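You operate a simulated robot arm through the tools that you are given. There is no shell and no other tool. Be economical: measure what you need, move in short steps, check, and stop when the job is done.

You are at the controls of a simulated robot arm. One attempt, no reset.

JOB
Vent the pot, move its cap to the green tray and clamp cap A in its place.
Fine: shut the blue valve again once the gauge is down.
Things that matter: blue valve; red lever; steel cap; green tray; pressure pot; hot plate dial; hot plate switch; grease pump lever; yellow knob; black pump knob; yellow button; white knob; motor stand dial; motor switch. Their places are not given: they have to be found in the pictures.

Only the result counts: the job must be done as asked and must still hold three seconds after the hand-in. Knocking over, shifting, dropping, spilling or breaking anything else fails it. A push-on lid holds only when it is set on centred and level and pressed home; a screw cap is set on level and turned clockwise until tight.

ROBOT AND FRAMES
A 7-joint arm with a two-finger parallel gripper, fixed in place. Base frame: the origin is at the foot of the arm, x ahead of it, y to its left, z up; the work surface is at about z = 880. Units: mm, rad, N and s.
With the tool pointing down near the work surface it reaches from about 240 to 680 mm from the base axis. Its first joint turns from -1.152 to 1.152 rad. Payload 2.4 kg.
The tool frame sits at the grasp point between the pads (the TCP): z along the fingers, y along the line on which they close. The tips reach 30 mm beyond it. The gripper opens to 94 mm. The fingers are 28 mm wide and 10 mm thick; the gripper's body (50 by 96 mm) begins 55 mm behind the TCP.
Orientation is told as [roll, pitch, yaw] about the base's x, y, z axes, in that order, counted from this pose: with the fingers straight down and closing along the base's y, the tool's x points along the base's -x, its y along +y and its z along -z.

CONTROLS
- The arm moves only by the tool servo_tool. Its arguments are lists of equal length, an entry for each row: "claw": the gripper command, from -1 (shut) to 1 (fully open), values between in proportion; "linear": the shift along the base's x, y, z in mm, a list of three; "angular": the turn, a rotation vector about the base's x, y, z in rad, a list of three. In form: {"claw": [claw, ...], "linear": [[tx, ty, tz], ...], "angular": [[wx, wy, wz], ...]}. A call has 1 to 20 rows; each row is the pose to reach, as a shift and turn from the pose commanded when the call began. A row lasts 0.2 s, in which the tool goes at most 50 mm and 0.15 rad; a call with a longer step from one row to the next is refused whole, and so is a gripper value outside its range. A pose out of reach is approached as far as the arm can. The call stops where the force on the tool passes 40 N (or 10 N more than at its start, if that is more) or the arm is blocked; 0.2 s more then pass. Each finger travels about 153 mm/s and halts on what it meets, pressing with about 21 N; the grip force reading is that of the motor and also rises with nothing between the fingers. The clock runs only during rows and for 0.2 s after the last one: add rows that repeat a pose to give the fingers time. It gives the time, the measured TCP pose, the force on the tool (base axes), the opening and the grip force at its end, in the units of the frame above (readings bear some noise).
- Cameras (640 x 400 px; columns grow to the right, rows downward): "scene" is fixed at [20.1, 455.5, 1459.5]; the picture's right is [-0.91, -0.42, 0.00], its down [-0.17, 0.36, -0.92] and it looks along [0.38, -0.83, -0.40] (base axes); focal length 330 px, centre (320, 200). "wrist" rides on the gripper at [-37, 0, -58] in the tool frame; the picture's right is [0.00, -1.00, 0.00], its down [0.97, 0.00, -0.24] and it looks along [0.24, 0.00, 0.97] (tool axes); focal length 218 px, centre (320, 200).
- get_image(camera): a new picture of that camera. The clock stands still meanwhile.
- pixel_to_xyz(camera, pixels): there is no depth. For up to 12 entries [column, row, z] of the newest picture of that camera ("zoom" is the newest enlarged one), the place [x, y] in the base frame at which the ray of that pixel passes the height z, good to about 2 mm. The clock stands still meanwhile.
- zoom(camera, box): a new picture of the part [left, top, right, bottom] of that camera's present view, enlarged. The clock stands still meanwhile.
- job_done(): hands the job in; it is judged then, once.

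Go step by step. Measure first, check grasps and placings, and put right what went wrong. The budget is 80 turns and 46 pictures, counting those below and the enlarged ones. Unless the task says otherwise, let go and move clear before handing in, and close with one line.

The tools are called as name(argument=value, ...) on one line, values as JSON. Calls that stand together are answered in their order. servo_tool: Moves the arm, as the interface text tells. Its arguments: {"type":"object","properties":{"claw":{"type":"array","items":{"type":"number"}},"linear":{"type":"array","items":{"type":"array","items":{"type":"number"}}},"angular":{"type":"array","items":{"type":"array","items":{"type":"number"}}}},"required":["claw","linear","angular"]} The other tools are called the same way: get_image (camera) takes a picture; pixel_to_xyz (camera, pixels) gives the place at which the rays of pixels pass given heights; zoom (camera, box) takes an enlarged picture of a part of a camera's view; job_done () hands the job in.

At the start:

```text
time: 0.0
tcp_pos: [426.9, -122.5, 1272.7]
tool_rot: [0.001, 0.0, 0.0]
contact_force: [0.0, -0.2, -0.3]
gripper_width: 93.9
grasp_force: 0.0
```

scene: 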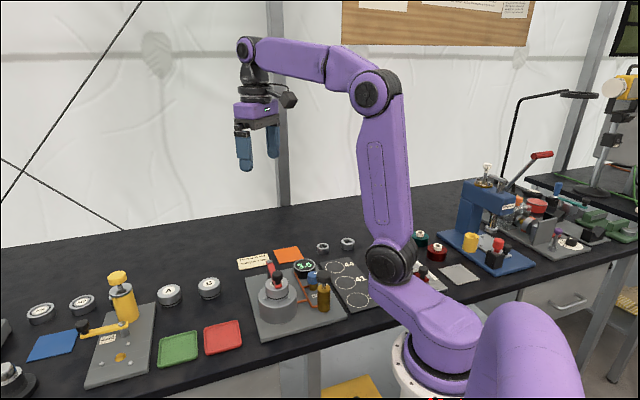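
wrist: 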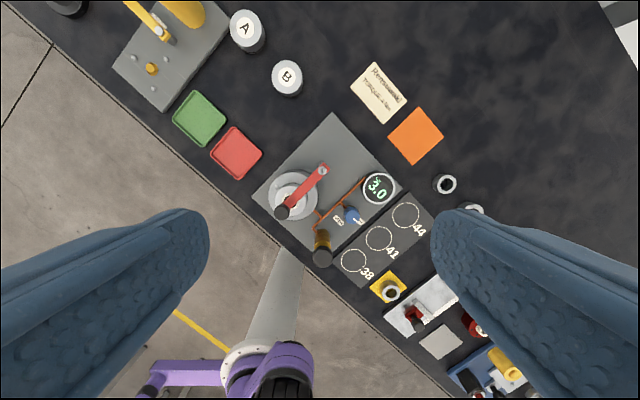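

The wrist picture shows the pot at about (293,195) with the red lever across it, the gauge reading 3.0 at (378,188) and the blue valve near (350,217). I'll enlarge this area in both views.

zoom(camera="wrist", box=[240, 100, 440, 280])

zoom(camera="scene", box=[230, 230, 370, 350])

zoom(camera="wrist", box=[100, 0, 320, 180])

```text
2.22 times, centred on (340, 190) of wrist
```

zoom: 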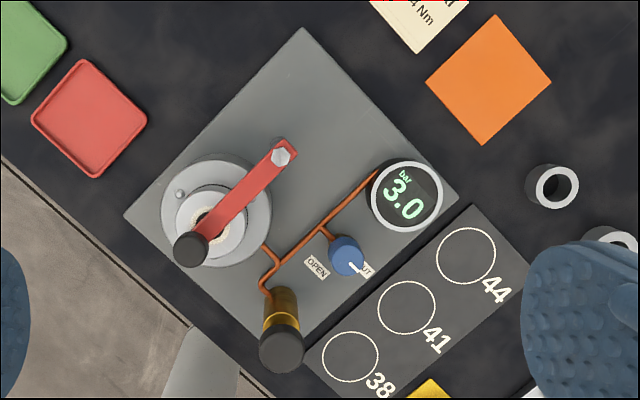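

```text
3.33 times, centred on (300, 290) of scene
```

zoom: 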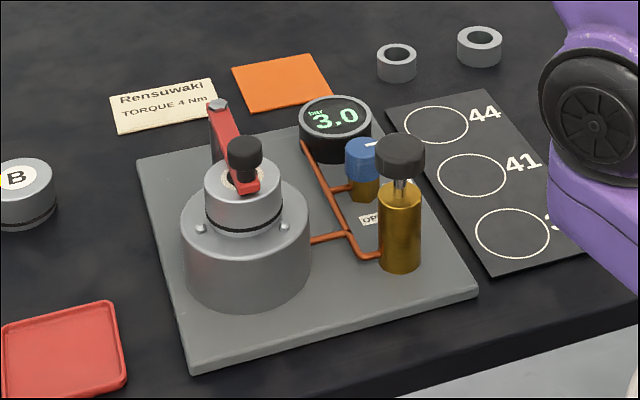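

```text
2.22 times, centred on (210, 90) of wrist
```

zoom: 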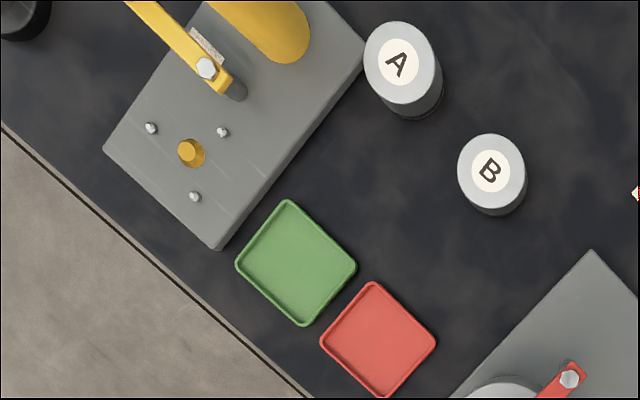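

The lever pivots on a hex bolt at wrist (322,170) with a black knob at (282,212). The valve is at (352,215). I'll intersect rays from both cameras to get heights.

pixel_to_xyz(camera="wrist", pixels=[[281.9, 212.1, 960], [281.9, 212.1, 1000], [322.4, 169.8, 960], [322.4, 169.8, 1000], [351.7, 215.2, 920], [351.7, 215.2, 960], [289.1, 199.9, 940], [289.1, 199.9, 980], [322, 257, 920], [322, 257, 960], [199, 118, 885], [236, 153, 885]])

pixel_to_xyz(camera="scene", pixels=[[277.5, 274.4, 960], [277.5, 274.4, 1000], [269, 261.2, 960], [269, 261.2, 1000], [312.9, 273.5, 920], [312.9, 273.5, 960], [276.9, 284, 940], [276.9, 284, 980], [324, 274.4, 920], [324, 274.4, 960], [178, 349, 885], [222, 338, 885]])

```text
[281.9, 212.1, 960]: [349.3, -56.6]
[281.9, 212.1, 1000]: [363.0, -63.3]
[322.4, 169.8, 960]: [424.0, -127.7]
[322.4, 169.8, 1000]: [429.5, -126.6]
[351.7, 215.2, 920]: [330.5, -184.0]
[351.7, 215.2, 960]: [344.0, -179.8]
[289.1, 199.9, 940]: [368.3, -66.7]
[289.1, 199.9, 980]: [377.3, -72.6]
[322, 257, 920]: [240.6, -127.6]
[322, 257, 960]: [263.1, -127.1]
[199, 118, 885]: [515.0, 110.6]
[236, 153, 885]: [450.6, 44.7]
```

```text
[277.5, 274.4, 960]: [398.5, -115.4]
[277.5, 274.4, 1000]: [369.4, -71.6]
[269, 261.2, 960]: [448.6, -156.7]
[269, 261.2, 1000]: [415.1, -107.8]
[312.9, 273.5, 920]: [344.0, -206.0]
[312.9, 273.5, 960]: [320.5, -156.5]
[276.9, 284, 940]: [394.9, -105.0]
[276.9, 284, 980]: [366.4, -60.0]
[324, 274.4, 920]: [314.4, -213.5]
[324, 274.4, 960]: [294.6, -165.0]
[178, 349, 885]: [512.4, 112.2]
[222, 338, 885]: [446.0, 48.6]
```

Triangulated positions: knob top (365,-65,1005), pivot bolt (427,-127,984), valve top (336,-182,940), cap centre about (375,-71,970), pump (280,-127,991) and green tray (514,111). I'll move lower for a closer view.

servo_tool(claw=[1, 1, 1, 1, 1], linear=[[-8, 2, -35], [-16, 4, -70], [-24, 6, -105], [-32, 8, -140], [-32, 8, -140]], angular=[[0, 0, 0], [0, 0, 0], [0, 0, 0], [0, 0, 0], [0, 0, 0]])

get_image(camera="wrist")

zoom(camera="wrist", box=[220, 130, 440, 300])

```text
time: 1.2
tcp_pos: [393.3, -113.1, 1132.6]
tool_rot: [0.0, 0.0, 0.002]
contact_force: [0.4, 0.1, 0.3]
gripper_width: 93.9
grasp_force: 0.1
```

```text
40 pictures are left
```

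wrist: 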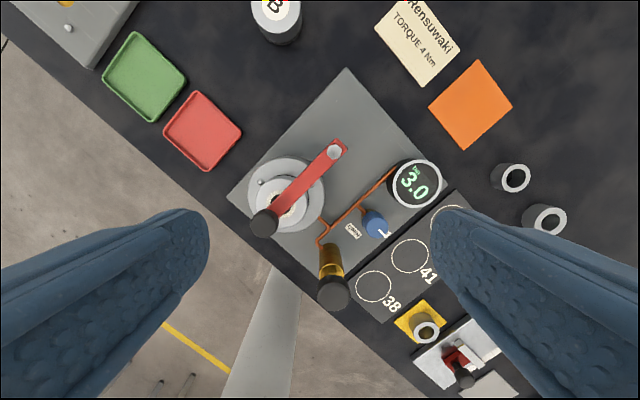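

```text
2.35 times, centred on (330, 215) of wrist
```

zoom: 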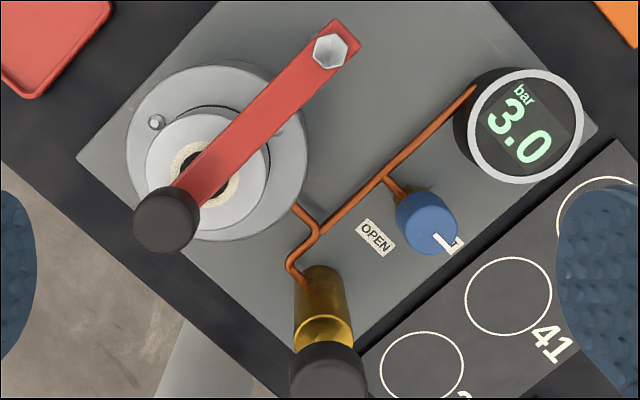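

The valve pointer currently points toward SHUT (image down-right), and OPEN lies down-left, so opening is a 90° clockwise turn. I'll pin down the positions from this closer view.

pixel_to_xyz(camera="wrist", pixels=[[375.5, 224.4, 935], [375.5, 224.4, 945], [263, 222, 1000], [335, 151.5, 980], [415, 183, 925], [334, 293, 990], [285, 196, 960], [285, 196, 970], [146, 78, 885], [380, 229, 940], [387, 234, 940], [353, 231, 890]])

zoom(camera="scene", box=[245, 250, 345, 330])

```text
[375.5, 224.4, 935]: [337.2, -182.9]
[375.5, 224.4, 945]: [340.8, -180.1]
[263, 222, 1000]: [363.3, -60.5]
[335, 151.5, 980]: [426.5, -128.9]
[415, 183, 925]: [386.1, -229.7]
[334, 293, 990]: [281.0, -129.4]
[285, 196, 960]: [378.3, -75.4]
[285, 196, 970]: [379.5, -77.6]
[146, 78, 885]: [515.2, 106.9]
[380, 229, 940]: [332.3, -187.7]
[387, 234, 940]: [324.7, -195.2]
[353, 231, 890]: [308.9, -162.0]
```

```text
5.00 times, centred on (295, 290) of scene
```

zoom: 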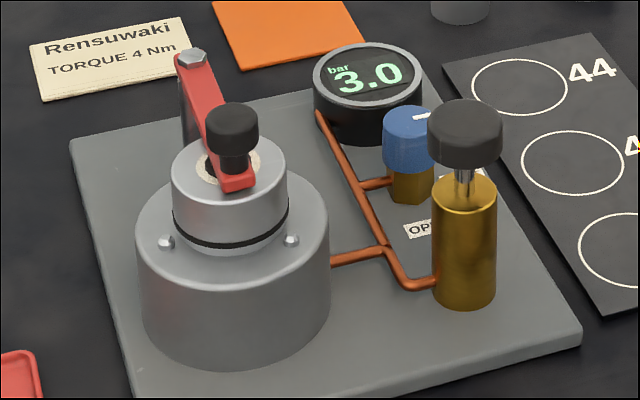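

The valve centre is about (338,-182) with its top near 940. I'll half-open the gripper, move over the valve and lower towards it.

servo_tool(claw=[0.5, 0.1, 0.1, 0.1, 0.1, 0.1], linear=[[-25, -34, -10], [-50, -68, -20], [-55, -68.5, -60], [-55, -68.5, -100], [-55, -68.5, -130], [-55, -68.5, -130]], angular=[[0, 0, 0], [0, 0, 0], [0, 0, 0], [0, 0, 0], [0, 0, 0], [0, 0, 0]])

get_image(camera="wrist")

```text
time: 2.6
tcp_pos: [340.1, -183.2, 1002.1]
tool_rot: [0.001, -0.001, 0.002]
contact_force: [-0.5, -0.8, 0.6]
gripper_width: 51.5
grasp_force: 0.1
```

```text
37 pictures are left
```

wrist: 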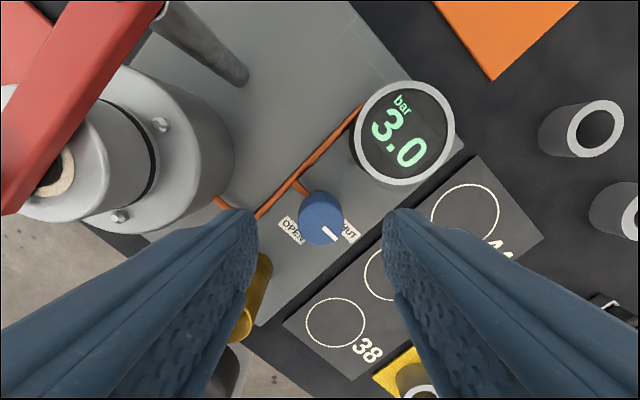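

The valve sits between the fingers at (322,219) in the picture. I'll check its exact place and the gauge's.

pixel_to_xyz(camera="wrist", pixels=[[321, 218, 938], [303, 218, 938], [343, 218, 938], [330, 235, 938], [290, 232, 888], [350, 230, 888], [405, 133, 925], [355, 133, 925]])

```text
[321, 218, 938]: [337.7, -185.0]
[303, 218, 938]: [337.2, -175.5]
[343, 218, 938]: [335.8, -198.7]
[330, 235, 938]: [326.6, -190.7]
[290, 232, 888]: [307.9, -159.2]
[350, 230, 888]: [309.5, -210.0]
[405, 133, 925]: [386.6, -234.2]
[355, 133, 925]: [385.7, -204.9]
```

Valve centre is about (337,-184.6). I'll lower to z≈938 and close on it.

servo_tool(claw=[0.1, 0.1, 0.1, -0.5, -1, -1, -1], linear=[[-3, -1.5, -30], [-3, -1.5, -64], [-3, -1.5, -64], [-3, -1.5, -64], [-3, -1.5, -64], [-3, -1.5, -64], [-3, -1.5, -64]], angular=[[0, 0, 0], [0, 0, 0], [0, 0, 0], [0, 0, 0], [0, 0, 0], [0, 0, 0], [0, 0, 0]])

```text
time: 4.2
tcp_pos: [336.9, -184.5, 938.3]
tool_rot: [-0.001, 0.002, 0.002]
contact_force: [3.3, 13.1, -16.3]
gripper_width: 29.4
grasp_force: 45.1
```

Gripped at 29 mm. Now I'll turn clockwise by about 90°.

servo_tool(claw=[-1, -1, -1, -1, -1, -1, -1, -1, -1, -1, -1, -1, -1], linear=[[0, 0, 0], [0, 0, 0], [0, 0, 0], [0, 0, 0], [0, 0, 0], [0, 0, 0], [0, 0, 0], [0, 0, 0], [0, 0, 0], [0, 0, 0], [0, 0, 0], [0, 0, 0], [0, 0, 0]], angular=[[0, 0, -0.13], [0, 0, -0.26], [0, 0, -0.39], [0, 0, -0.52], [0, 0, -0.65], [0, 0, -0.78], [0, 0, -0.91], [0, 0, -1.04], [0, 0, -1.17], [0, 0, -1.3], [0, 0, -1.43], [0, 0, -1.56], [0, 0, -1.57]])

get_image(camera="wrist")

```text
time: 5.6
tcp_pos: [336.0, -186.5, 937.8]
tool_rot: [0.0, -0.002, -0.732]
contact_force: [-5.6, -1.0, 6.1]
gripper_width: 29.6
grasp_force: 45.2
stopped in row 6: the force on the tool passed its limit (the readings are from after the stop); the commanded pose is now the measured one
```

```text
36 pictures are left
```

wrist: 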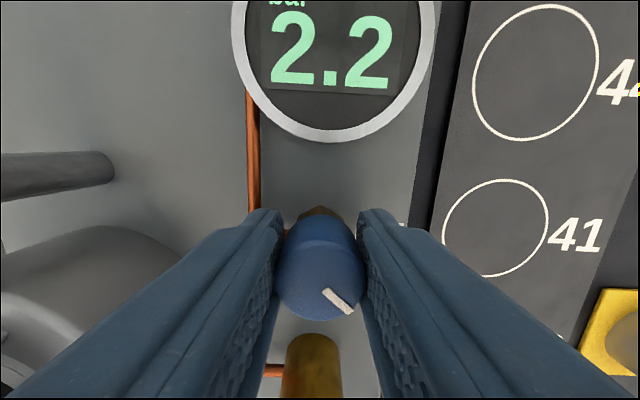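

The gauge is down to 2.2 and the pointer turned with the gripper. I'll carry on with the rest of the turn.

servo_tool(claw=[-1, -1, -1, -1, -1, -1, -1, -1, -1], linear=[[0, 0, 0], [0, 0, 0], [0, 0, 0], [0, 0, 0], [0, 0, 0], [0, 0, 0], [0, 0, 0], [0, 0, 0], [0, 0, 0]], angular=[[0, 0, -0.1], [0, 0, -0.2], [0, 0, -0.3], [0, 0, -0.4], [0, 0, -0.5], [0, 0, -0.6], [0, 0, -0.7], [0, 0, -0.8], [0, 0, -0.83]])

get_image(camera="wrist")

```text
time: 7.3
tcp_pos: [332.3, -187.5, 938.0]
tool_rot: [-0.005, 0.002, -1.483]
contact_force: [-5.6, -3.1, 4.9]
gripper_width: 29.6
grasp_force: 45.0
stopped in row 8: the force on the tool passed its limit (the readings are from after the stop); the commanded pose is now the measured one
```

```text
35 pictures are left
```

wrist: 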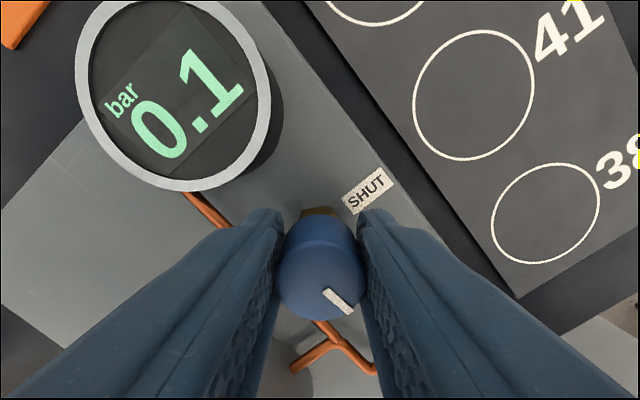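

Gauge reads 0.1. I'll wait about 2 s and check it again.

servo_tool(claw=[-1, -1, -1, -1, -1, -1, -1, -1, -1, -1, -1, -1], linear=[[0, 0, 0], [0, 0, 0], [0, 0, 0], [0, 0, 0], [0, 0, 0], [0, 0, 0], [0, 0, 0], [0, 0, 0], [0, 0, 0], [0, 0, 0], [0, 0, 0], [0, 0, 0]], angular=[[0, 0, 0], [0, 0, 0], [0, 0, 0], [0, 0, 0], [0, 0, 0], [0, 0, 0], [0, 0, 0], [0, 0, 0], [0, 0, 0], [0, 0, 0], [0, 0, 0], [0, 0, 0]])

get_image(camera="wrist")

```text
time: 9.9
tcp_pos: [333.0, -188.3, 938.5]
tool_rot: [-0.006, 0.003, -1.482]
contact_force: [-15.1, -11.8, 8.9]
gripper_width: 29.7
grasp_force: 44.7
```

```text
34 pictures are left
```

wrist: 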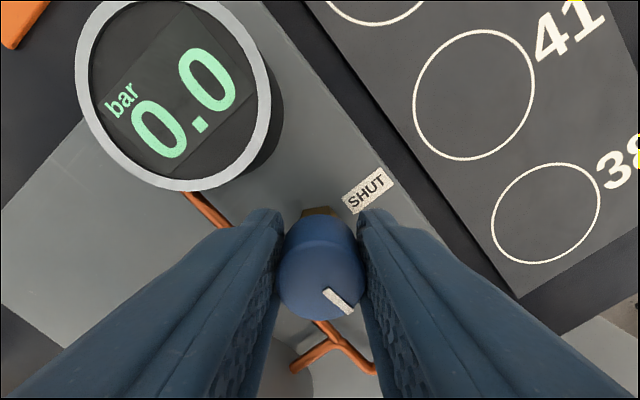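

Gauge is 0.0. I'll turn the valve back to SHUT, easing the tool back towards the starting centre.

servo_tool(claw=[-1, -1, -1, -1, -1, -1, -1, -1, -1, -1, -1, -1, -1, -1, -1, -1, -1], linear=[[0.3, 0.3, 0], [0.6, 0.6, 0], [1, 0.8, 0], [1.3, 1, 0], [1.6, 1.3, 0], [2, 1.5, 0], [2.2, 1.7, 0], [2.5, 2, 0], [2.7, 2.2, 0], [3, 2.4, 0], [3.2, 2.6, 0], [3.4, 2.8, 0], [3.6, 3, 0], [3.8, 3.2, 0], [4, 3.4, 0], [4, 3.4, 0], [4, 3.4, 0]], angular=[[0, 0, 0.1], [0, 0, 0.2], [0, 0, 0.3], [0, 0, 0.4], [0, 0, 0.5], [0, 0, 0.6], [0, 0, 0.7], [0, 0, 0.8], [0, 0, 0.9], [0, 0, 1.0], [0, 0, 1.1], [0, 0, 1.2], [0, 0, 1.3], [0, 0, 1.4], [0, 0, 1.48], [0, 0, 1.52], [0, 0, 1.54]])

get_image(camera="wrist")

```text
time: 13.5
tcp_pos: [335.3, -183.1, 937.7]
tool_rot: [-0.001, 0.004, 0.057]
contact_force: [-20.4, -13.4, 17.9]
gripper_width: 29.4
grasp_force: 44.5
```

```text
33 pictures are left
```

wrist: 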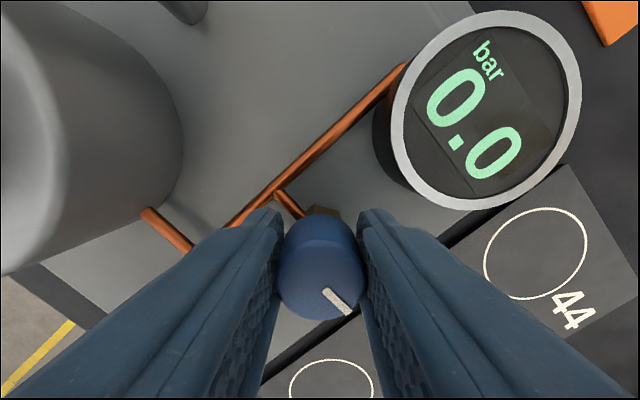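

The valve is back at SHUT with the gauge at 0.0. I'll release it and rise, then go over the lever's knob.

servo_tool(claw=[-0.3, 0.0, 0.0, 0.0, 0.0, 0.0, 0.0, 0.0, 0.0], linear=[[0, 0, 0], [0, 0, 0], [0, 0, 40], [0, 0, 85], [0, 0, 130], [10, 40, 140], [20, 80, 140], [28, 120, 140], [28, 120, 140]], angular=[[0, 0, 0], [0, 0, 0], [0, 0, 0], [0, 0, 0], [0, 0, 0], [0, 0, -0.05], [0, 0, -0.05], [0, 0, -0.05], [0, 0, -0.05]])

get_image(camera="wrist")

zoom(camera="scene", box=[245, 250, 345, 330])

```text
time: 15.5
tcp_pos: [368.3, -64.2, 1077.1]
tool_rot: [-0.006, 0.001, 0.009]
contact_force: [-0.5, -0.2, -0.5]
gripper_width: 47.0
grasp_force: 0.0
```

```text
32 pictures are left
```

wrist: 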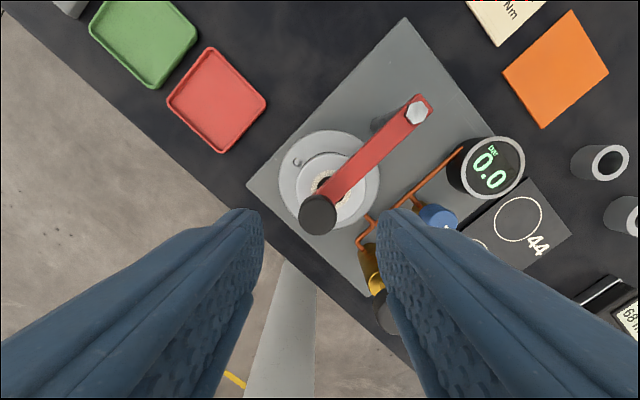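

```text
5.00 times, centred on (295, 290) of scene
```

zoom: 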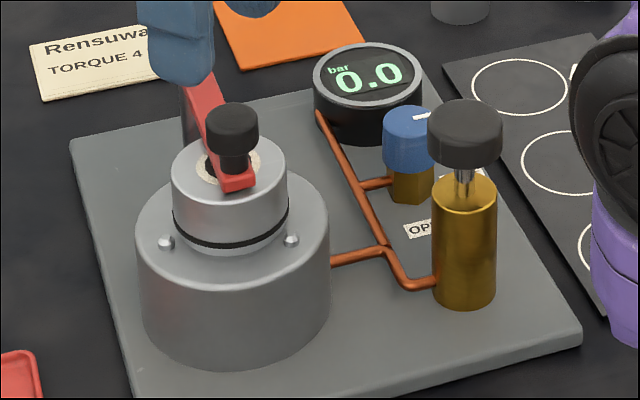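

Valve and gauge look right. The knob top is at wrist (318,214) and the bolt at (417,111); I'll measure these more exactly.

pixel_to_xyz(camera="wrist", pixels=[[318, 214, 1005], [299, 214, 1005], [337, 214, 1005], [417, 111, 984], [326, 184, 970], [328, 180, 925]])

```text
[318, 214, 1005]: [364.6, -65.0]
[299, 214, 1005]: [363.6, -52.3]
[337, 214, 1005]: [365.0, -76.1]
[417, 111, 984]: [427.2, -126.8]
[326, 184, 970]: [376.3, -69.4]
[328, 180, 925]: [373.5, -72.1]
```

Knob centre is (364.5,-65) with about 24 mm diameter. I'll lower to z≈1014 and grip it.

servo_tool(claw=[0.0, 0.0, 0.0, -0.5, -1, -1], linear=[[-3.5, -0.8, -30], [-3.5, -0.8, -62], [-3.5, -0.8, -62], [-3.5, -0.8, -62], [-3.5, -0.8, -62], [-3.5, -0.8, -62]], angular=[[0, 0, 0], [0, 0, 0], [0, 0, 0], [0, 0, 0], [0, 0, 0], [0, 0, 0]])

```text
time: 16.9
tcp_pos: [362.6, -63.1, 1016.3]
tool_rot: [-0.003, 0.002, 0.01]
contact_force: [-0.7, 21.1, -5.5]
gripper_width: 23.5
grasp_force: 44.9
```

Gripped at 23.5 mm. I'll try a small clockwise swing about the bolt, towards +x,+y.

servo_tool(claw=[-1, -1, -1], linear=[[5.9, 5.4, 0], [12, 10.1, 0], [18.5, 14.2, 0]], angular=[[0, 0, -0.087], [0, 0, -0.174], [0, 0, -0.262]])

```text
time: 17.7
tcp_pos: [381.0, -50.1, 1014.8]
tool_rot: [-0.004, 0.005, -0.256]
contact_force: [-10.0, 14.9, -1.7]
gripper_width: 23.6
grasp_force: 45.0
```

The lever swings freely that way. I'll continue along the arc to roughly 100° in total.

servo_tool(claw=[-1, -1, -1, -1, -1, -1, -1, -1, -1, -1, -1, -1], linear=[[9.6, 4.8, 0], [19.8, 8.4, 0], [30.3, 10.7, 0], [41, 11.7, 0], [51.8, 11.5, 0], [62.4, 9.9, 0], [72.8, 7, 0], [82.7, 2.9, 0], [92, -2.4, 0], [100.7, -8.8, 0], [108.5, -16.2, 0], [115.4, -24.5, 0]], angular=[[0, 0, -0.122], [0, 0, -0.244], [0, 0, -0.367], [0, 0, -0.489], [0, 0, -0.611], [0, 0, -0.733], [0, 0, -0.855], [0, 0, -0.977], [0, 0, -1.1], [0, 0, -1.222], [0, 0, -1.344], [0, 0, -1.466]])

zoom(camera="scene", box=[220, 220, 360, 330])

```text
time: 20.3
tcp_pos: [488.4, -64.4, 1015.1]
tool_rot: [-0.024, 0.008, -1.678]
contact_force: [-9.3, 4.0, 8.5]
gripper_width: 23.9
grasp_force: 44.9
stopped in row 12: the force on the tool passed its limit (the readings are from after the stop); the commanded pose is now the measured one
```

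```text
3.64 times, centred on (290, 275) of scene
```

zoom: 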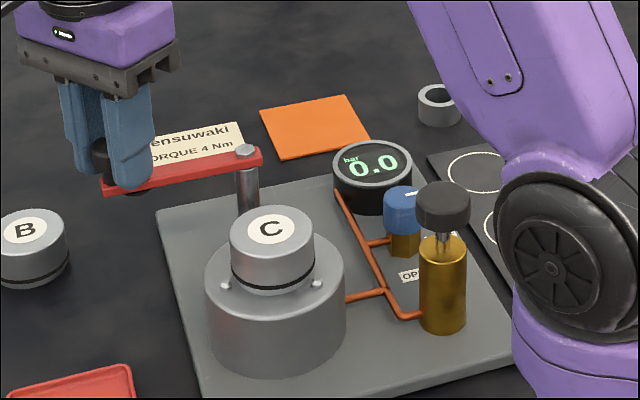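

The lever is swung clear at (488,-64), at its stop, and the steel cap C is exposed. I'll release, rise, and move over the cap for a view.

servo_tool(claw=[-0.2, 0.3, 0.6, 1, 1, 1, 1, 1, 1, 1, 1, 1, 1, 1, 1, 1], linear=[[0, 0, 0], [0, 0, 0], [0, 0, 30], [0, 0, 70], [-12, 0, 90], [-24, 0, 90], [-36, 0, 90], [-48, 0, 90], [-60, 0, 90], [-72, 0, 90], [-84, 0, 90], [-96, -3, 90], [-106, -7, 90], [-113, -7, 90], [-113, -7, 90], [-113, -7, 90]], angular=[[0, 0, 0], [0, 0, 0], [0, 0, 0], [0, 0, 0], [0, 0, 0.14], [0, 0, 0.28], [0, 0, 0.42], [0, 0, 0.56], [0, 0, 0.7], [0, 0, 0.84], [0, 0, 0.98], [0, 0, 1.12], [0, 0, 1.26], [0, 0, 1.4], [0, 0, 1.54], [0, 0, 1.678]])

get_image(camera="wrist")

zoom(camera="scene", box=[245, 250, 345, 330])

```text
time: 23.7
tcp_pos: [376.5, -72.8, 1106.0]
tool_rot: [-0.023, 0.007, 0.002]
contact_force: [-0.3, 0.5, -0.7]
gripper_width: 94.0
grasp_force: 0.1
```

```text
29 pictures are left
```

wrist: 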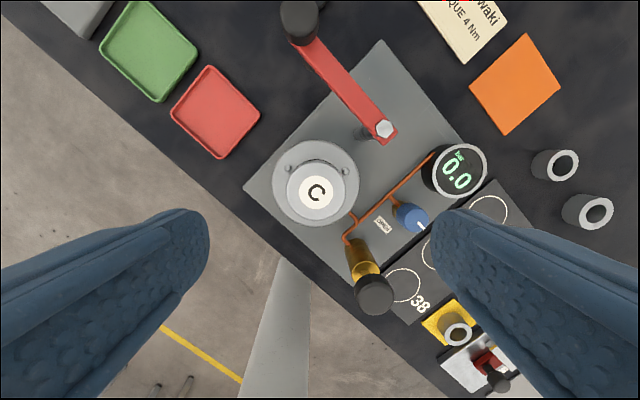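

```text
5.00 times, centred on (295, 290) of scene
```

zoom: 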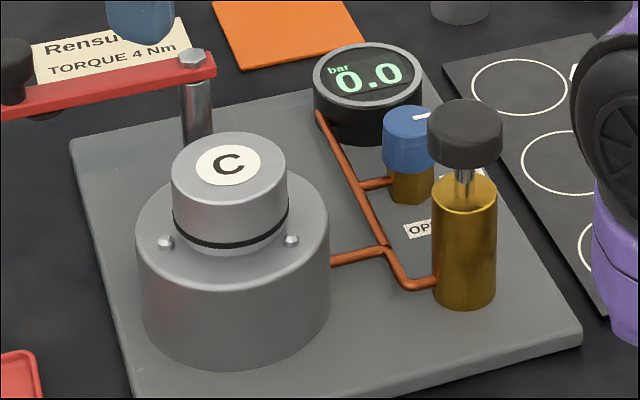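

The cap top is at wrist (318,189) and scene (277,282.6). I'll triangulate it, and locate cap A in the scene view.

pixel_to_xyz(camera="wrist", pixels=[[317, 189, 960], [317, 189, 970], [317, 189, 980], [289, 189, 970], [345, 189, 970], [317, 178, 925], [272, 181, 925], [359, 181, 925], [284, 172, 930], [344, 171, 930]])

pixel_to_xyz(camera="scene", pixels=[[277, 283, 960], [277, 283, 970], [277, 283, 980], [262, 338, 890], [170, 290, 910], [170, 290, 920], [208, 284, 910], [208, 284, 920], [178, 349, 882]])

zoom(camera="scene", box=[130, 260, 250, 370])

```text
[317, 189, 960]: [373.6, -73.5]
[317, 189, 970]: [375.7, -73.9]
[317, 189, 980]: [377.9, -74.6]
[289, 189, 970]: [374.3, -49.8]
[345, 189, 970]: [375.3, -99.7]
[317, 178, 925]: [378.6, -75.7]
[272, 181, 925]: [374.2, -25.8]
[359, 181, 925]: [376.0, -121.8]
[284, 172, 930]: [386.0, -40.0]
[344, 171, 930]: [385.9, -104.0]
```

```text
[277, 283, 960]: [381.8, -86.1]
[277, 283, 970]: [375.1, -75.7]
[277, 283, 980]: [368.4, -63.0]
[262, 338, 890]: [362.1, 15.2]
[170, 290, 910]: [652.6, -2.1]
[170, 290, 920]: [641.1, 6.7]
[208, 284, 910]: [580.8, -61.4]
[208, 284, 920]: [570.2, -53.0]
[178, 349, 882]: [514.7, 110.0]
```

```text
3.64 times, centred on (190, 315) of scene
```

zoom: 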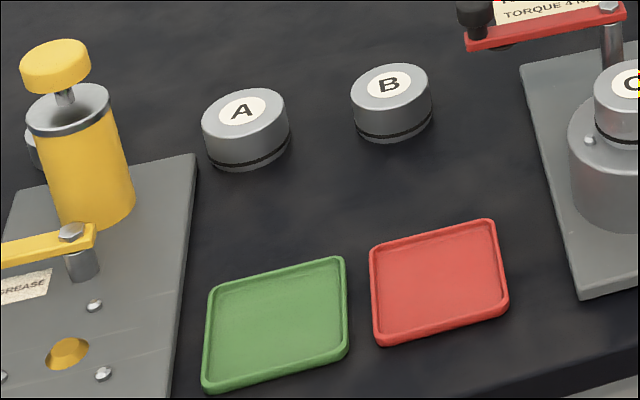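

Cap C: centre (375.5,-74.5), top at 970, diameter 50. I'll level the tool, lower to z=975 (tips 945, above the studs) and grip.

servo_tool(claw=[0.6, 0.6, 0.6, 0.6, 0.6, 0.2, -0.5, -1, -1], linear=[[-1, -1.7, -40], [-1, -1.7, -80], [-1, -1.7, -115], [-1, -1.7, -131], [-1, -1.7, -131], [-1, -1.7, -131], [-1, -1.7, -131], [-1, -1.7, -131], [-1, -1.7, -131]], angular=[[0.023, -0.007, 0], [0.023, -0.007, 0], [0.023, -0.007, 0], [0.023, -0.007, 0], [0.023, -0.007, 0], [0.023, -0.007, 0], [0.023, -0.007, 0], [0.023, -0.007, 0], [0.023, -0.007, 0]])

get_image(camera="wrist")

```text
time: 25.7
tcp_pos: [375.7, -73.7, 974.4]
tool_rot: [0.001, -0.001, 0.0]
contact_force: [0.1, -5.1, 0.3]
gripper_width: 61.2
grasp_force: 45.8
```

```text
26 pictures are left
```

wrist: 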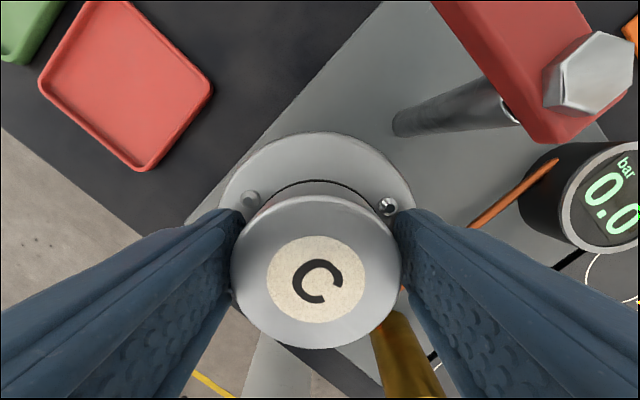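

Gripped at 61 mm with the cap centred between the pads. I'll try to lift it straight up.

servo_tool(claw=[-1, -1, -1, -1, -1], linear=[[0, 0, 4], [0, 0, 10], [0, 0, 20], [0, 0, 35], [0, 0, 35]], angular=[[0, 0, 0], [0, 0, 0], [0, 0, 0], [0, 0, 0], [0, 0, 0]])

zoom(camera="scene", box=[230, 230, 350, 330])

```text
time: 26.9
tcp_pos: [377.5, -74.0, 1009.8]
tool_rot: [-0.001, 0.0, -0.003]
contact_force: [-0.8, -0.6, -2.6]
gripper_width: 53.5
grasp_force: 21.4
```

```text
4.00 times, centred on (290, 280) of scene
```

zoom: 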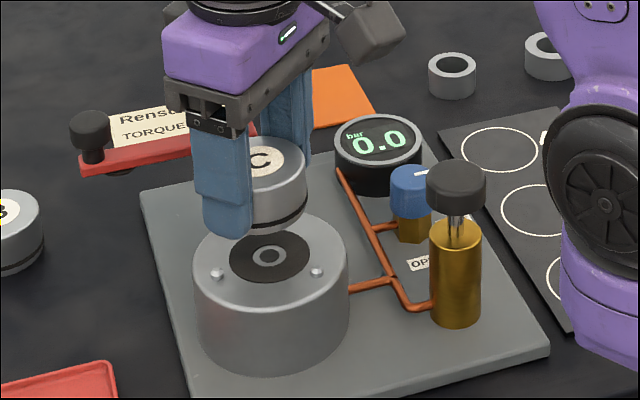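

The cap is off (reading weight about 2.6 N, width now 53.5). I'll check how it sits in the grip.

get_image(camera="wrist")

```text
24 pictures are left
```

wrist: 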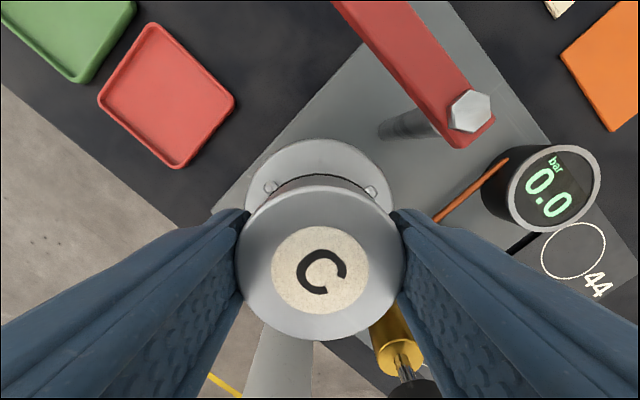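

The cap is level and centred in the grip. I'll raise it, carry it over the green tray at (515,109) and lower partway.

servo_tool(claw=[-1, -1, -1, -1, -1, -1, -1, -1, -1, -1, -1], linear=[[0, 0, 30], [0, 0, 55], [25, 33, 55], [50, 66, 55], [75, 99, 55], [100, 132, 55], [125, 165, 55], [137.5, 183, 55], [137.5, 183, 15], [137.5, 183, -25], [137.5, 183, -50]], angular=[[0, 0, 0], [0, 0, 0], [0, 0, 0], [0, 0, 0], [0, 0, 0], [0, 0, 0], [0, 0, 0], [0, 0, 0], [0, 0, 0], [0, 0, 0], [0, 0, 0]])

get_image(camera="wrist")

zoom(camera="scene", box=[100, 250, 260, 380])

```text
time: 29.3
tcp_pos: [512.9, 108.5, 959.0]
tool_rot: [0.0, 0.0, -0.001]
contact_force: [-0.8, 0.4, -3.4]
gripper_width: 53.6
grasp_force: 21.0
```

```text
23 pictures are left
```

wrist: 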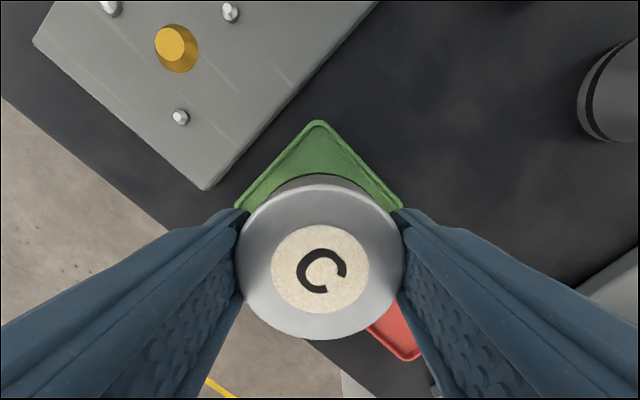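

```text
3.08 times, centred on (180, 315) of scene
```

zoom: 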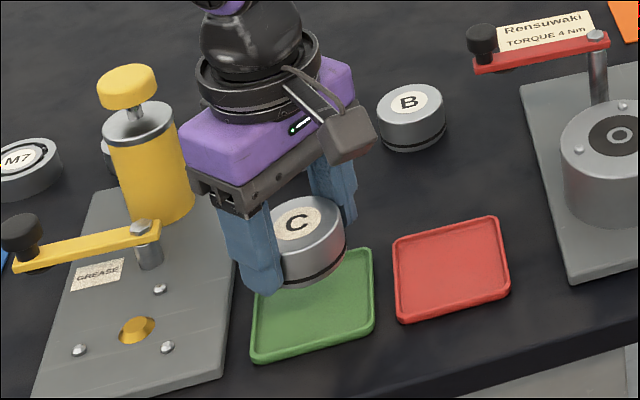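

I'll check the tray's corners at rim height against the cap: (318,121), (236,208) and (403,207).

pixel_to_xyz(camera="wrist", pixels=[[318, 121, 888], [236, 207, 888], [403, 206, 888]])

```text
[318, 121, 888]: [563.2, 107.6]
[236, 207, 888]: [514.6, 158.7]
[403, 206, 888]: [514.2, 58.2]
```

The tray centre is about (514,108), right under the cap. I'll lower in small steps until contact.

servo_tool(claw=[-1, -1, -1, -1, -1, -1, -1, -1, -1, -1, -1], linear=[[0.5, 0, -12], [0.5, 0, -22], [0.5, 0, -27], [0.5, 0, -29], [0.5, 0, -31], [0.5, 0, -33], [0.5, 0, -35], [0.5, 0, -36.5], [0.5, 0, -37.5], [0.5, 0, -38], [0.5, 0, -38]], angular=[[0, 0, 0], [0, 0, 0], [0, 0, 0], [0, 0, 0], [0, 0, 0], [0, 0, 0], [0, 0, 0], [0, 0, 0], [0, 0, 0], [0, 0, 0], [0, 0, 0]])

```text
time: 31.7
tcp_pos: [514.5, 109.4, 920.1]
tool_rot: [0.001, 0.0, -0.001]
contact_force: [0.1, 0.0, -3.3]
gripper_width: 53.4
grasp_force: 21.0
```

No contact yet (force still just the weight). I'll keep lowering slowly.

servo_tool(claw=[-1, -1, -1, -1, -1, -1], linear=[[0, 0, -1.5], [0, 0, -3], [0, 0, -4], [0, 0, -5], [0, 0, -6], [0, 0, -6]], angular=[[0, 0, 0], [0, 0, 0], [0, 0, 0], [0, 0, 0], [0, 0, 0], [0, 0, 0]])

zoom(camera="scene", box=[140, 290, 230, 375])

```text
time: 32.9
tcp_pos: [514.8, 109.4, 920.0]
tool_rot: [0.001, -0.003, -0.001]
contact_force: [-6.9, -0.9, 10.9]
gripper_width: 53.6
grasp_force: 21.0
stopped in row 5: the force on the tool passed its limit (the readings are from after the stop); the commanded pose is now the measured one
```

```text
4.71 times, centred on (185, 332) of scene
```

zoom: 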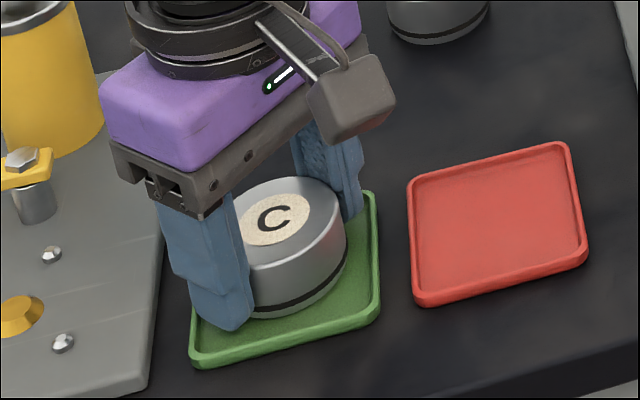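

The cap rests on the tray floor (contact at z=920). I'll open slightly, lift straight up and go to look at cap A.

servo_tool(claw=[0.25, 0.35, 0.35, 0.35, 0.35, 0.35, 0.6, 0.6, 0.6, 0.6, 0.6], linear=[[0, 0, 0], [0, 0, 0], [0, 0, 20], [0, 0, 50], [0, 0, 90], [0, 0, 130], [30, -25, 140], [55, -50, 140], [80, -75, 140], [105, -100, 140], [105, -105, 140]], angular=[[0, 0, 0], [0, 0, 0], [0, 0, 0], [0, 0, 0], [0, 0, 0], [0, 0, 0], [0, 0, 0], [0, 0, 0], [0, 0, 0], [0, 0, 0], [0, 0, 0]])

get_image(camera="wrist")

zoom(camera="scene", box=[100, 250, 260, 380])

```text
time: 35.3
tcp_pos: [620.5, 4.5, 1058.9]
tool_rot: [0.003, -0.004, -0.002]
contact_force: [-0.8, 0.2, 0.3]
gripper_width: 75.0
grasp_force: 0.2
```

```text
20 pictures are left
```

wrist: 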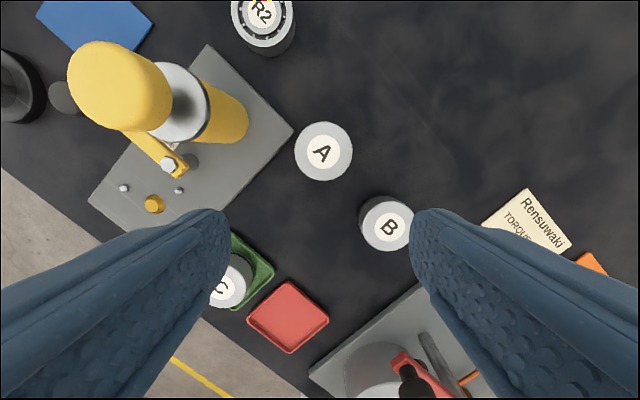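

```text
3.08 times, centred on (180, 315) of scene
```

zoom: 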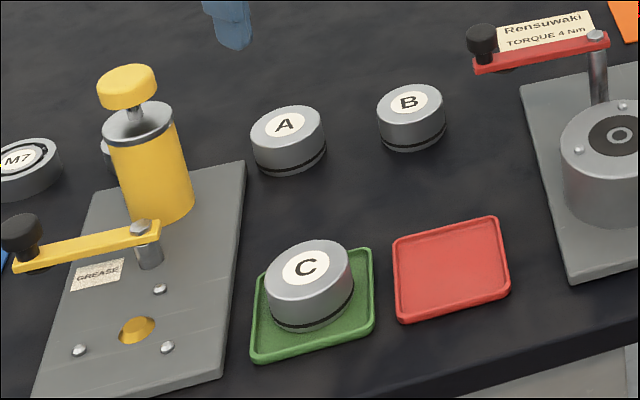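

Cap C sits cleanly in the green tray. Cap A's top is at wrist (323,151); I'll measure it.

pixel_to_xyz(camera="wrist", pixels=[[323, 151, 908], [323, 151, 914], [295, 151, 912], [352, 151, 912], [323, 122, 912], [323, 180, 912], [386, 225, 912], [190, 100, 1000]])

pixel_to_xyz(camera="scene", pixels=[[168.3, 290.3, 908], [168.3, 290.3, 914]])

```text
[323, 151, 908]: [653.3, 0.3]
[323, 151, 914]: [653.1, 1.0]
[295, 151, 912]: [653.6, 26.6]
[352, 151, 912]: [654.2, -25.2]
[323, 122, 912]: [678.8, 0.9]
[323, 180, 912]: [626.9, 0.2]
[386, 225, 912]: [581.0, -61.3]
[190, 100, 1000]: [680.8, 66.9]
```

```text
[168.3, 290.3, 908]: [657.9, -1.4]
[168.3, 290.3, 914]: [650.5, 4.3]
```

Cap A: centre (653,0.7), top about 912, diameter 52. I'll move over it, lower to z=917 and grip.

servo_tool(claw=[0.5, 0.5, 0.5, 0.5, 0.5, 0.5, 0.5, 0.1, -0.4, -1, -1], linear=[[32.5, -3.8, 0], [32.5, -3.8, -40], [32.5, -3.8, -80], [32.5, -3.8, -115], [32.5, -3.8, -130], [32.5, -3.8, -142], [32.5, -3.8, -142], [32.5, -3.8, -142], [32.5, -3.8, -142], [32.5, -3.8, -142], [32.5, -3.8, -142]], angular=[[0, 0, 0], [0, 0, 0], [0, 0, 0], [0, 0, 0], [0, 0, 0], [0, 0, 0], [0, 0, 0], [0, 0, 0], [0, 0, 0], [0, 0, 0], [0, 0, 0]])

get_image(camera="wrist")

```text
time: 36.8
tcp_pos: [652.1, -0.2, 922.0]
tool_rot: [0.004, -0.003, 0.0]
contact_force: [-7.5, -0.3, 9.4]
gripper_width: 70.4
grasp_force: 0.1
stopped in row 7: the force on the tool passed its limit (the readings are from after the stop); the commanded pose is now the measured one
```

```text
18 pictures are left
```

wrist: 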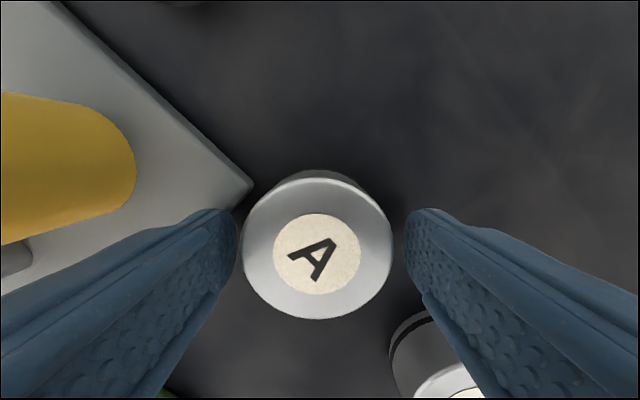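

The left fingertip touched the grease pump's base plate corner (TCP 922), and the cap is centred at column 317. I'll back up 2.5 mm and grip from there.

servo_tool(claw=[0.5, 0.3, 0.0, -0.5, -1, -1], linear=[[0, 0, 2.5], [0.5, 0, 2.5], [0.5, 0, 2.5], [0.5, 0, 2.5], [0.5, 0, 2.5], [0.5, 0, 2.5]], angular=[[0, 0, 0], [0, 0, 0], [0, 0, 0], [0, 0, 0], [0, 0, 0], [0, 0, 0]])

get_image(camera="wrist")

```text
time: 38.1
tcp_pos: [652.4, -1.0, 923.2]
tool_rot: [0.002, -0.006, 0.0]
contact_force: [0.7, -0.2, 0.6]
gripper_width: 53.0
grasp_force: 20.8
```

```text
17 pictures are left
```

wrist: 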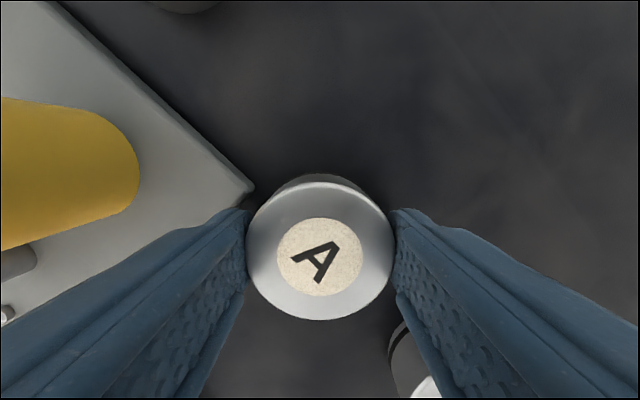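

Cap A is gripped at 53 mm. I'll measure its offset to the TCP before lifting.

pixel_to_xyz(camera="wrist", pixels=[[319, 257, 912], [319, 182, 912], [319, 321, 912], [245, 252, 912], [394, 252, 912]])

servo_tool(claw=[-1, -1, -1, -1, -1], linear=[[0, 0, 20], [0, 0, 60], [0, 0, 100], [0, 0, 135], [0, 0, 135]], angular=[[0, 0, 0], [0, 0, 0], [0, 0, 0], [0, 0, 0], [0, 0, 0]])

```text
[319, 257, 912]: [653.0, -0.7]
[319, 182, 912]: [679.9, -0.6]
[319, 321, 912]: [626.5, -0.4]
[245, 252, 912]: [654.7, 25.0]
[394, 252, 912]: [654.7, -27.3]
```

```text
time: 39.4
tcp_pos: [650.9, -0.4, 1058.9]
tool_rot: [0.003, -0.006, 0.0]
contact_force: [0.2, -0.1, -2.0]
gripper_width: 53.2
grasp_force: 21.0
```

Cap A is up (about 2 N), centred about 0.6 mm ahead of the TCP. I'll carry it high over the lever to just short of the pot, and view the pot's opening.

servo_tool(claw=[-1, -1, -1, -1, -1, -1, -1, -1, -1, -1], linear=[[-30, -7, 12], [-70, -16, 12], [-110, -25, 12], [-150, -34, 12], [-190, -43, 12], [-230, -52, 12], [-270, -61, 12], [-305, -69, 12], [-332, -74, 12], [-332, -74, 12]], angular=[[0, 0, 0], [0, 0, 0], [0, 0, 0], [0, 0, 0], [0, 0, 0], [0, 0, 0], [0, 0, 0], [0, 0, 0], [0, 0, 0], [0, 0, 0]])

get_image(camera="wrist")

zoom(camera="wrist", box=[240, 70, 400, 190])

```text
time: 41.5
tcp_pos: [320.1, -75.4, 1070.5]
tool_rot: [0.002, -0.005, 0.0]
contact_force: [0.0, -0.2, -3.1]
gripper_width: 53.0
grasp_force: 21.4
```

```text
16 pictures are left
```

wrist: 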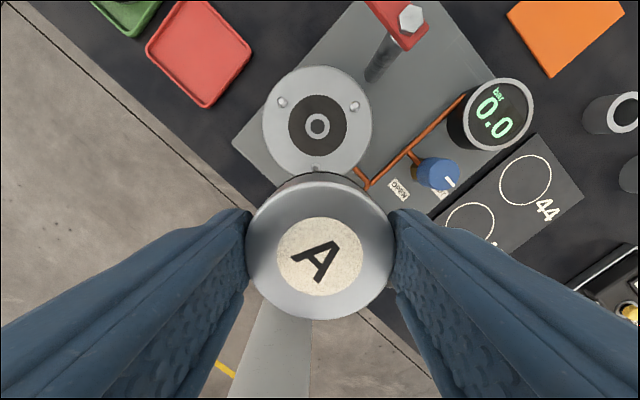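

```text
3.33 times, centred on (320, 130) of wrist
```

zoom: 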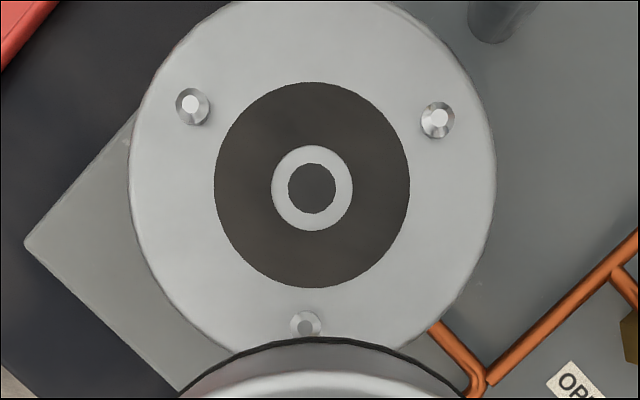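

The opening is visible: its centre is at zoom (312,186), with three guide studs. I'll measure the centre.

pixel_to_xyz(camera="zoom", pixels=[[312, 187, 930], [312, 187, 938], [215, 187, 936], [410, 187, 936], [312, 83, 936], [312, 288, 936], [313, 155, 936], [193, 105, 940], [437, 119, 940], [306, 325, 940], [129, 170, 936], [495, 185, 936]])

```text
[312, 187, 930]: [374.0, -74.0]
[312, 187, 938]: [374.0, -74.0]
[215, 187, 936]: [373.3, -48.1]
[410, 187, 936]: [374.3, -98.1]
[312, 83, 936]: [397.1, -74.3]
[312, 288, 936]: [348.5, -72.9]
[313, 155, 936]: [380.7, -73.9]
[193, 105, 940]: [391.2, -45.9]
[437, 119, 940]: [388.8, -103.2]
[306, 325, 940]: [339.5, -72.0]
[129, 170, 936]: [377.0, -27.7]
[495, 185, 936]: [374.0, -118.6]
```

The pot axis is at about (374,-74). I'll move over it and lower to just above the seat.

servo_tool(claw=[-1, -1, -1, -1, -1, -1], linear=[[25, 0.5, 0], [53.2, 0.9, 0], [53.2, 0.9, -30], [53.2, 0.9, -60], [53.2, 0.9, -79], [53.2, 0.9, -79]], angular=[[0, 0, 0], [0, 0, 0], [0, 0, 0], [0, 0, 0], [0, 0, 0], [0, 0, 0]])

get_image(camera="wrist")

zoom(camera="scene", box=[240, 240, 330, 330])

```text
time: 43.0
tcp_pos: [373.8, -72.6, 993.2]
tool_rot: [0.003, -0.004, 0.001]
contact_force: [0.6, -0.5, -3.4]
gripper_width: 53.0
grasp_force: 21.2
```

```text
14 pictures are left
```

wrist: 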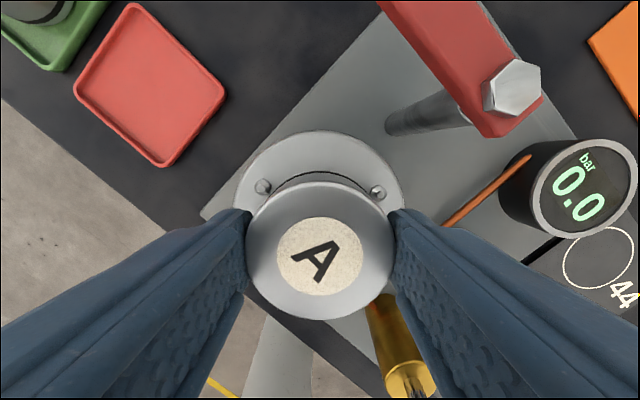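

```text
4.44 times, centred on (285, 285) of scene
```

zoom: 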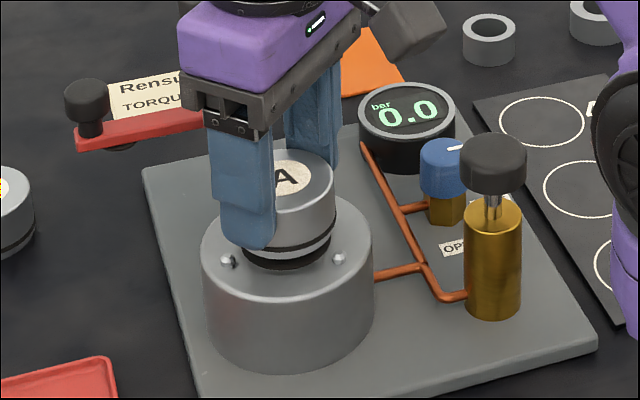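

The cap is centred between the studs (263,186) and (378,192). I'll lower it slowly and press home.

servo_tool(claw=[-1, -1, -1, -1, -1, -1, -1, -1, -1, -1, -1, -1], linear=[[0, 0, -3], [0, 0, -5], [0, 0, -7], [0, 0, -8], [0, 0, -9], [0, 0, -10], [0, 0, -11], [0, 0, -12], [0, 0, -13], [0, 0, -14], [0, 0, -15], [0, 0, -16]], angular=[[0, 0, 0], [0, 0, 0], [0, 0, 0], [0, 0, 0], [0, 0, 0], [0, 0, 0], [0, 0, 0], [0, 0, 0], [0, 0, 0], [0, 0, 0], [0, 0, 0], [0, 0, 0]])

zoom(camera="scene", box=[240, 240, 330, 330])

```text
time: 45.2
tcp_pos: [375.1, -73.1, 978.6]
tool_rot: [0.003, -0.006, 0.0]
contact_force: [-3.6, 2.0, 8.3]
gripper_width: 53.4
grasp_force: 21.1
stopped in row 11: the force on the tool passed its limit (the readings are from after the stop); the commanded pose is now the measured one
```

```text
4.44 times, centred on (285, 285) of scene
```

zoom: 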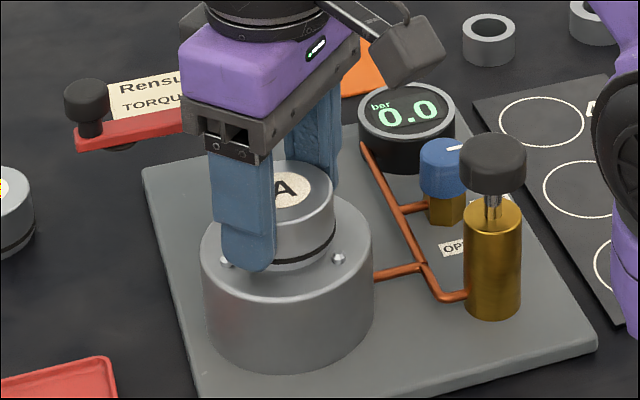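

Contact at TCP 978.6, with the cap appearing seated. I'll release, rise and inspect it.

servo_tool(claw=[0.2, 0.5, 0.5, 0.5, 0.5, 0.5, 0.5], linear=[[0, 0, 0], [0, 0, 0], [0, 0, 15], [0, 0, 45], [0, 0, 85], [0, 0, 125], [0, 0, 125]], angular=[[0, 0, 0], [0, 0, 0], [0, 0, 0], [0, 0, 0], [0, 0, 0], [0, 0, 0], [0, 0, 0]])

get_image(camera="wrist")

zoom(camera="scene", box=[245, 250, 345, 330])

```text
time: 46.8
tcp_pos: [375.7, -74.0, 1103.6]
tool_rot: [0.004, -0.008, -0.001]
contact_force: [-0.6, 0.5, 0.5]
gripper_width: 70.3
grasp_force: 0.0
```

```text
11 pictures are left
```

wrist: 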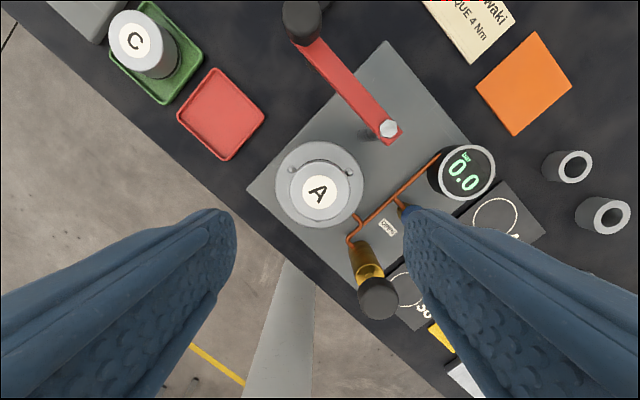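

```text
5.00 times, centred on (295, 290) of scene
```

zoom: 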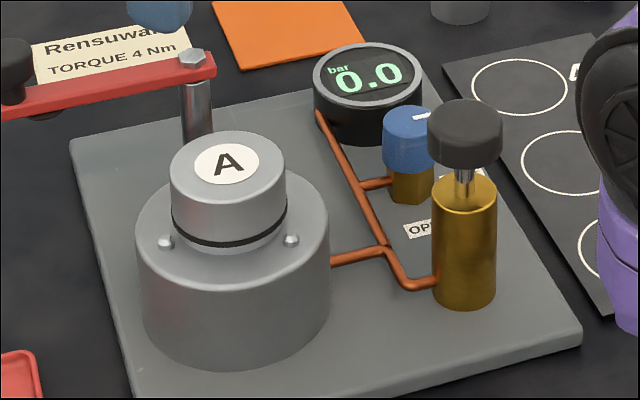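

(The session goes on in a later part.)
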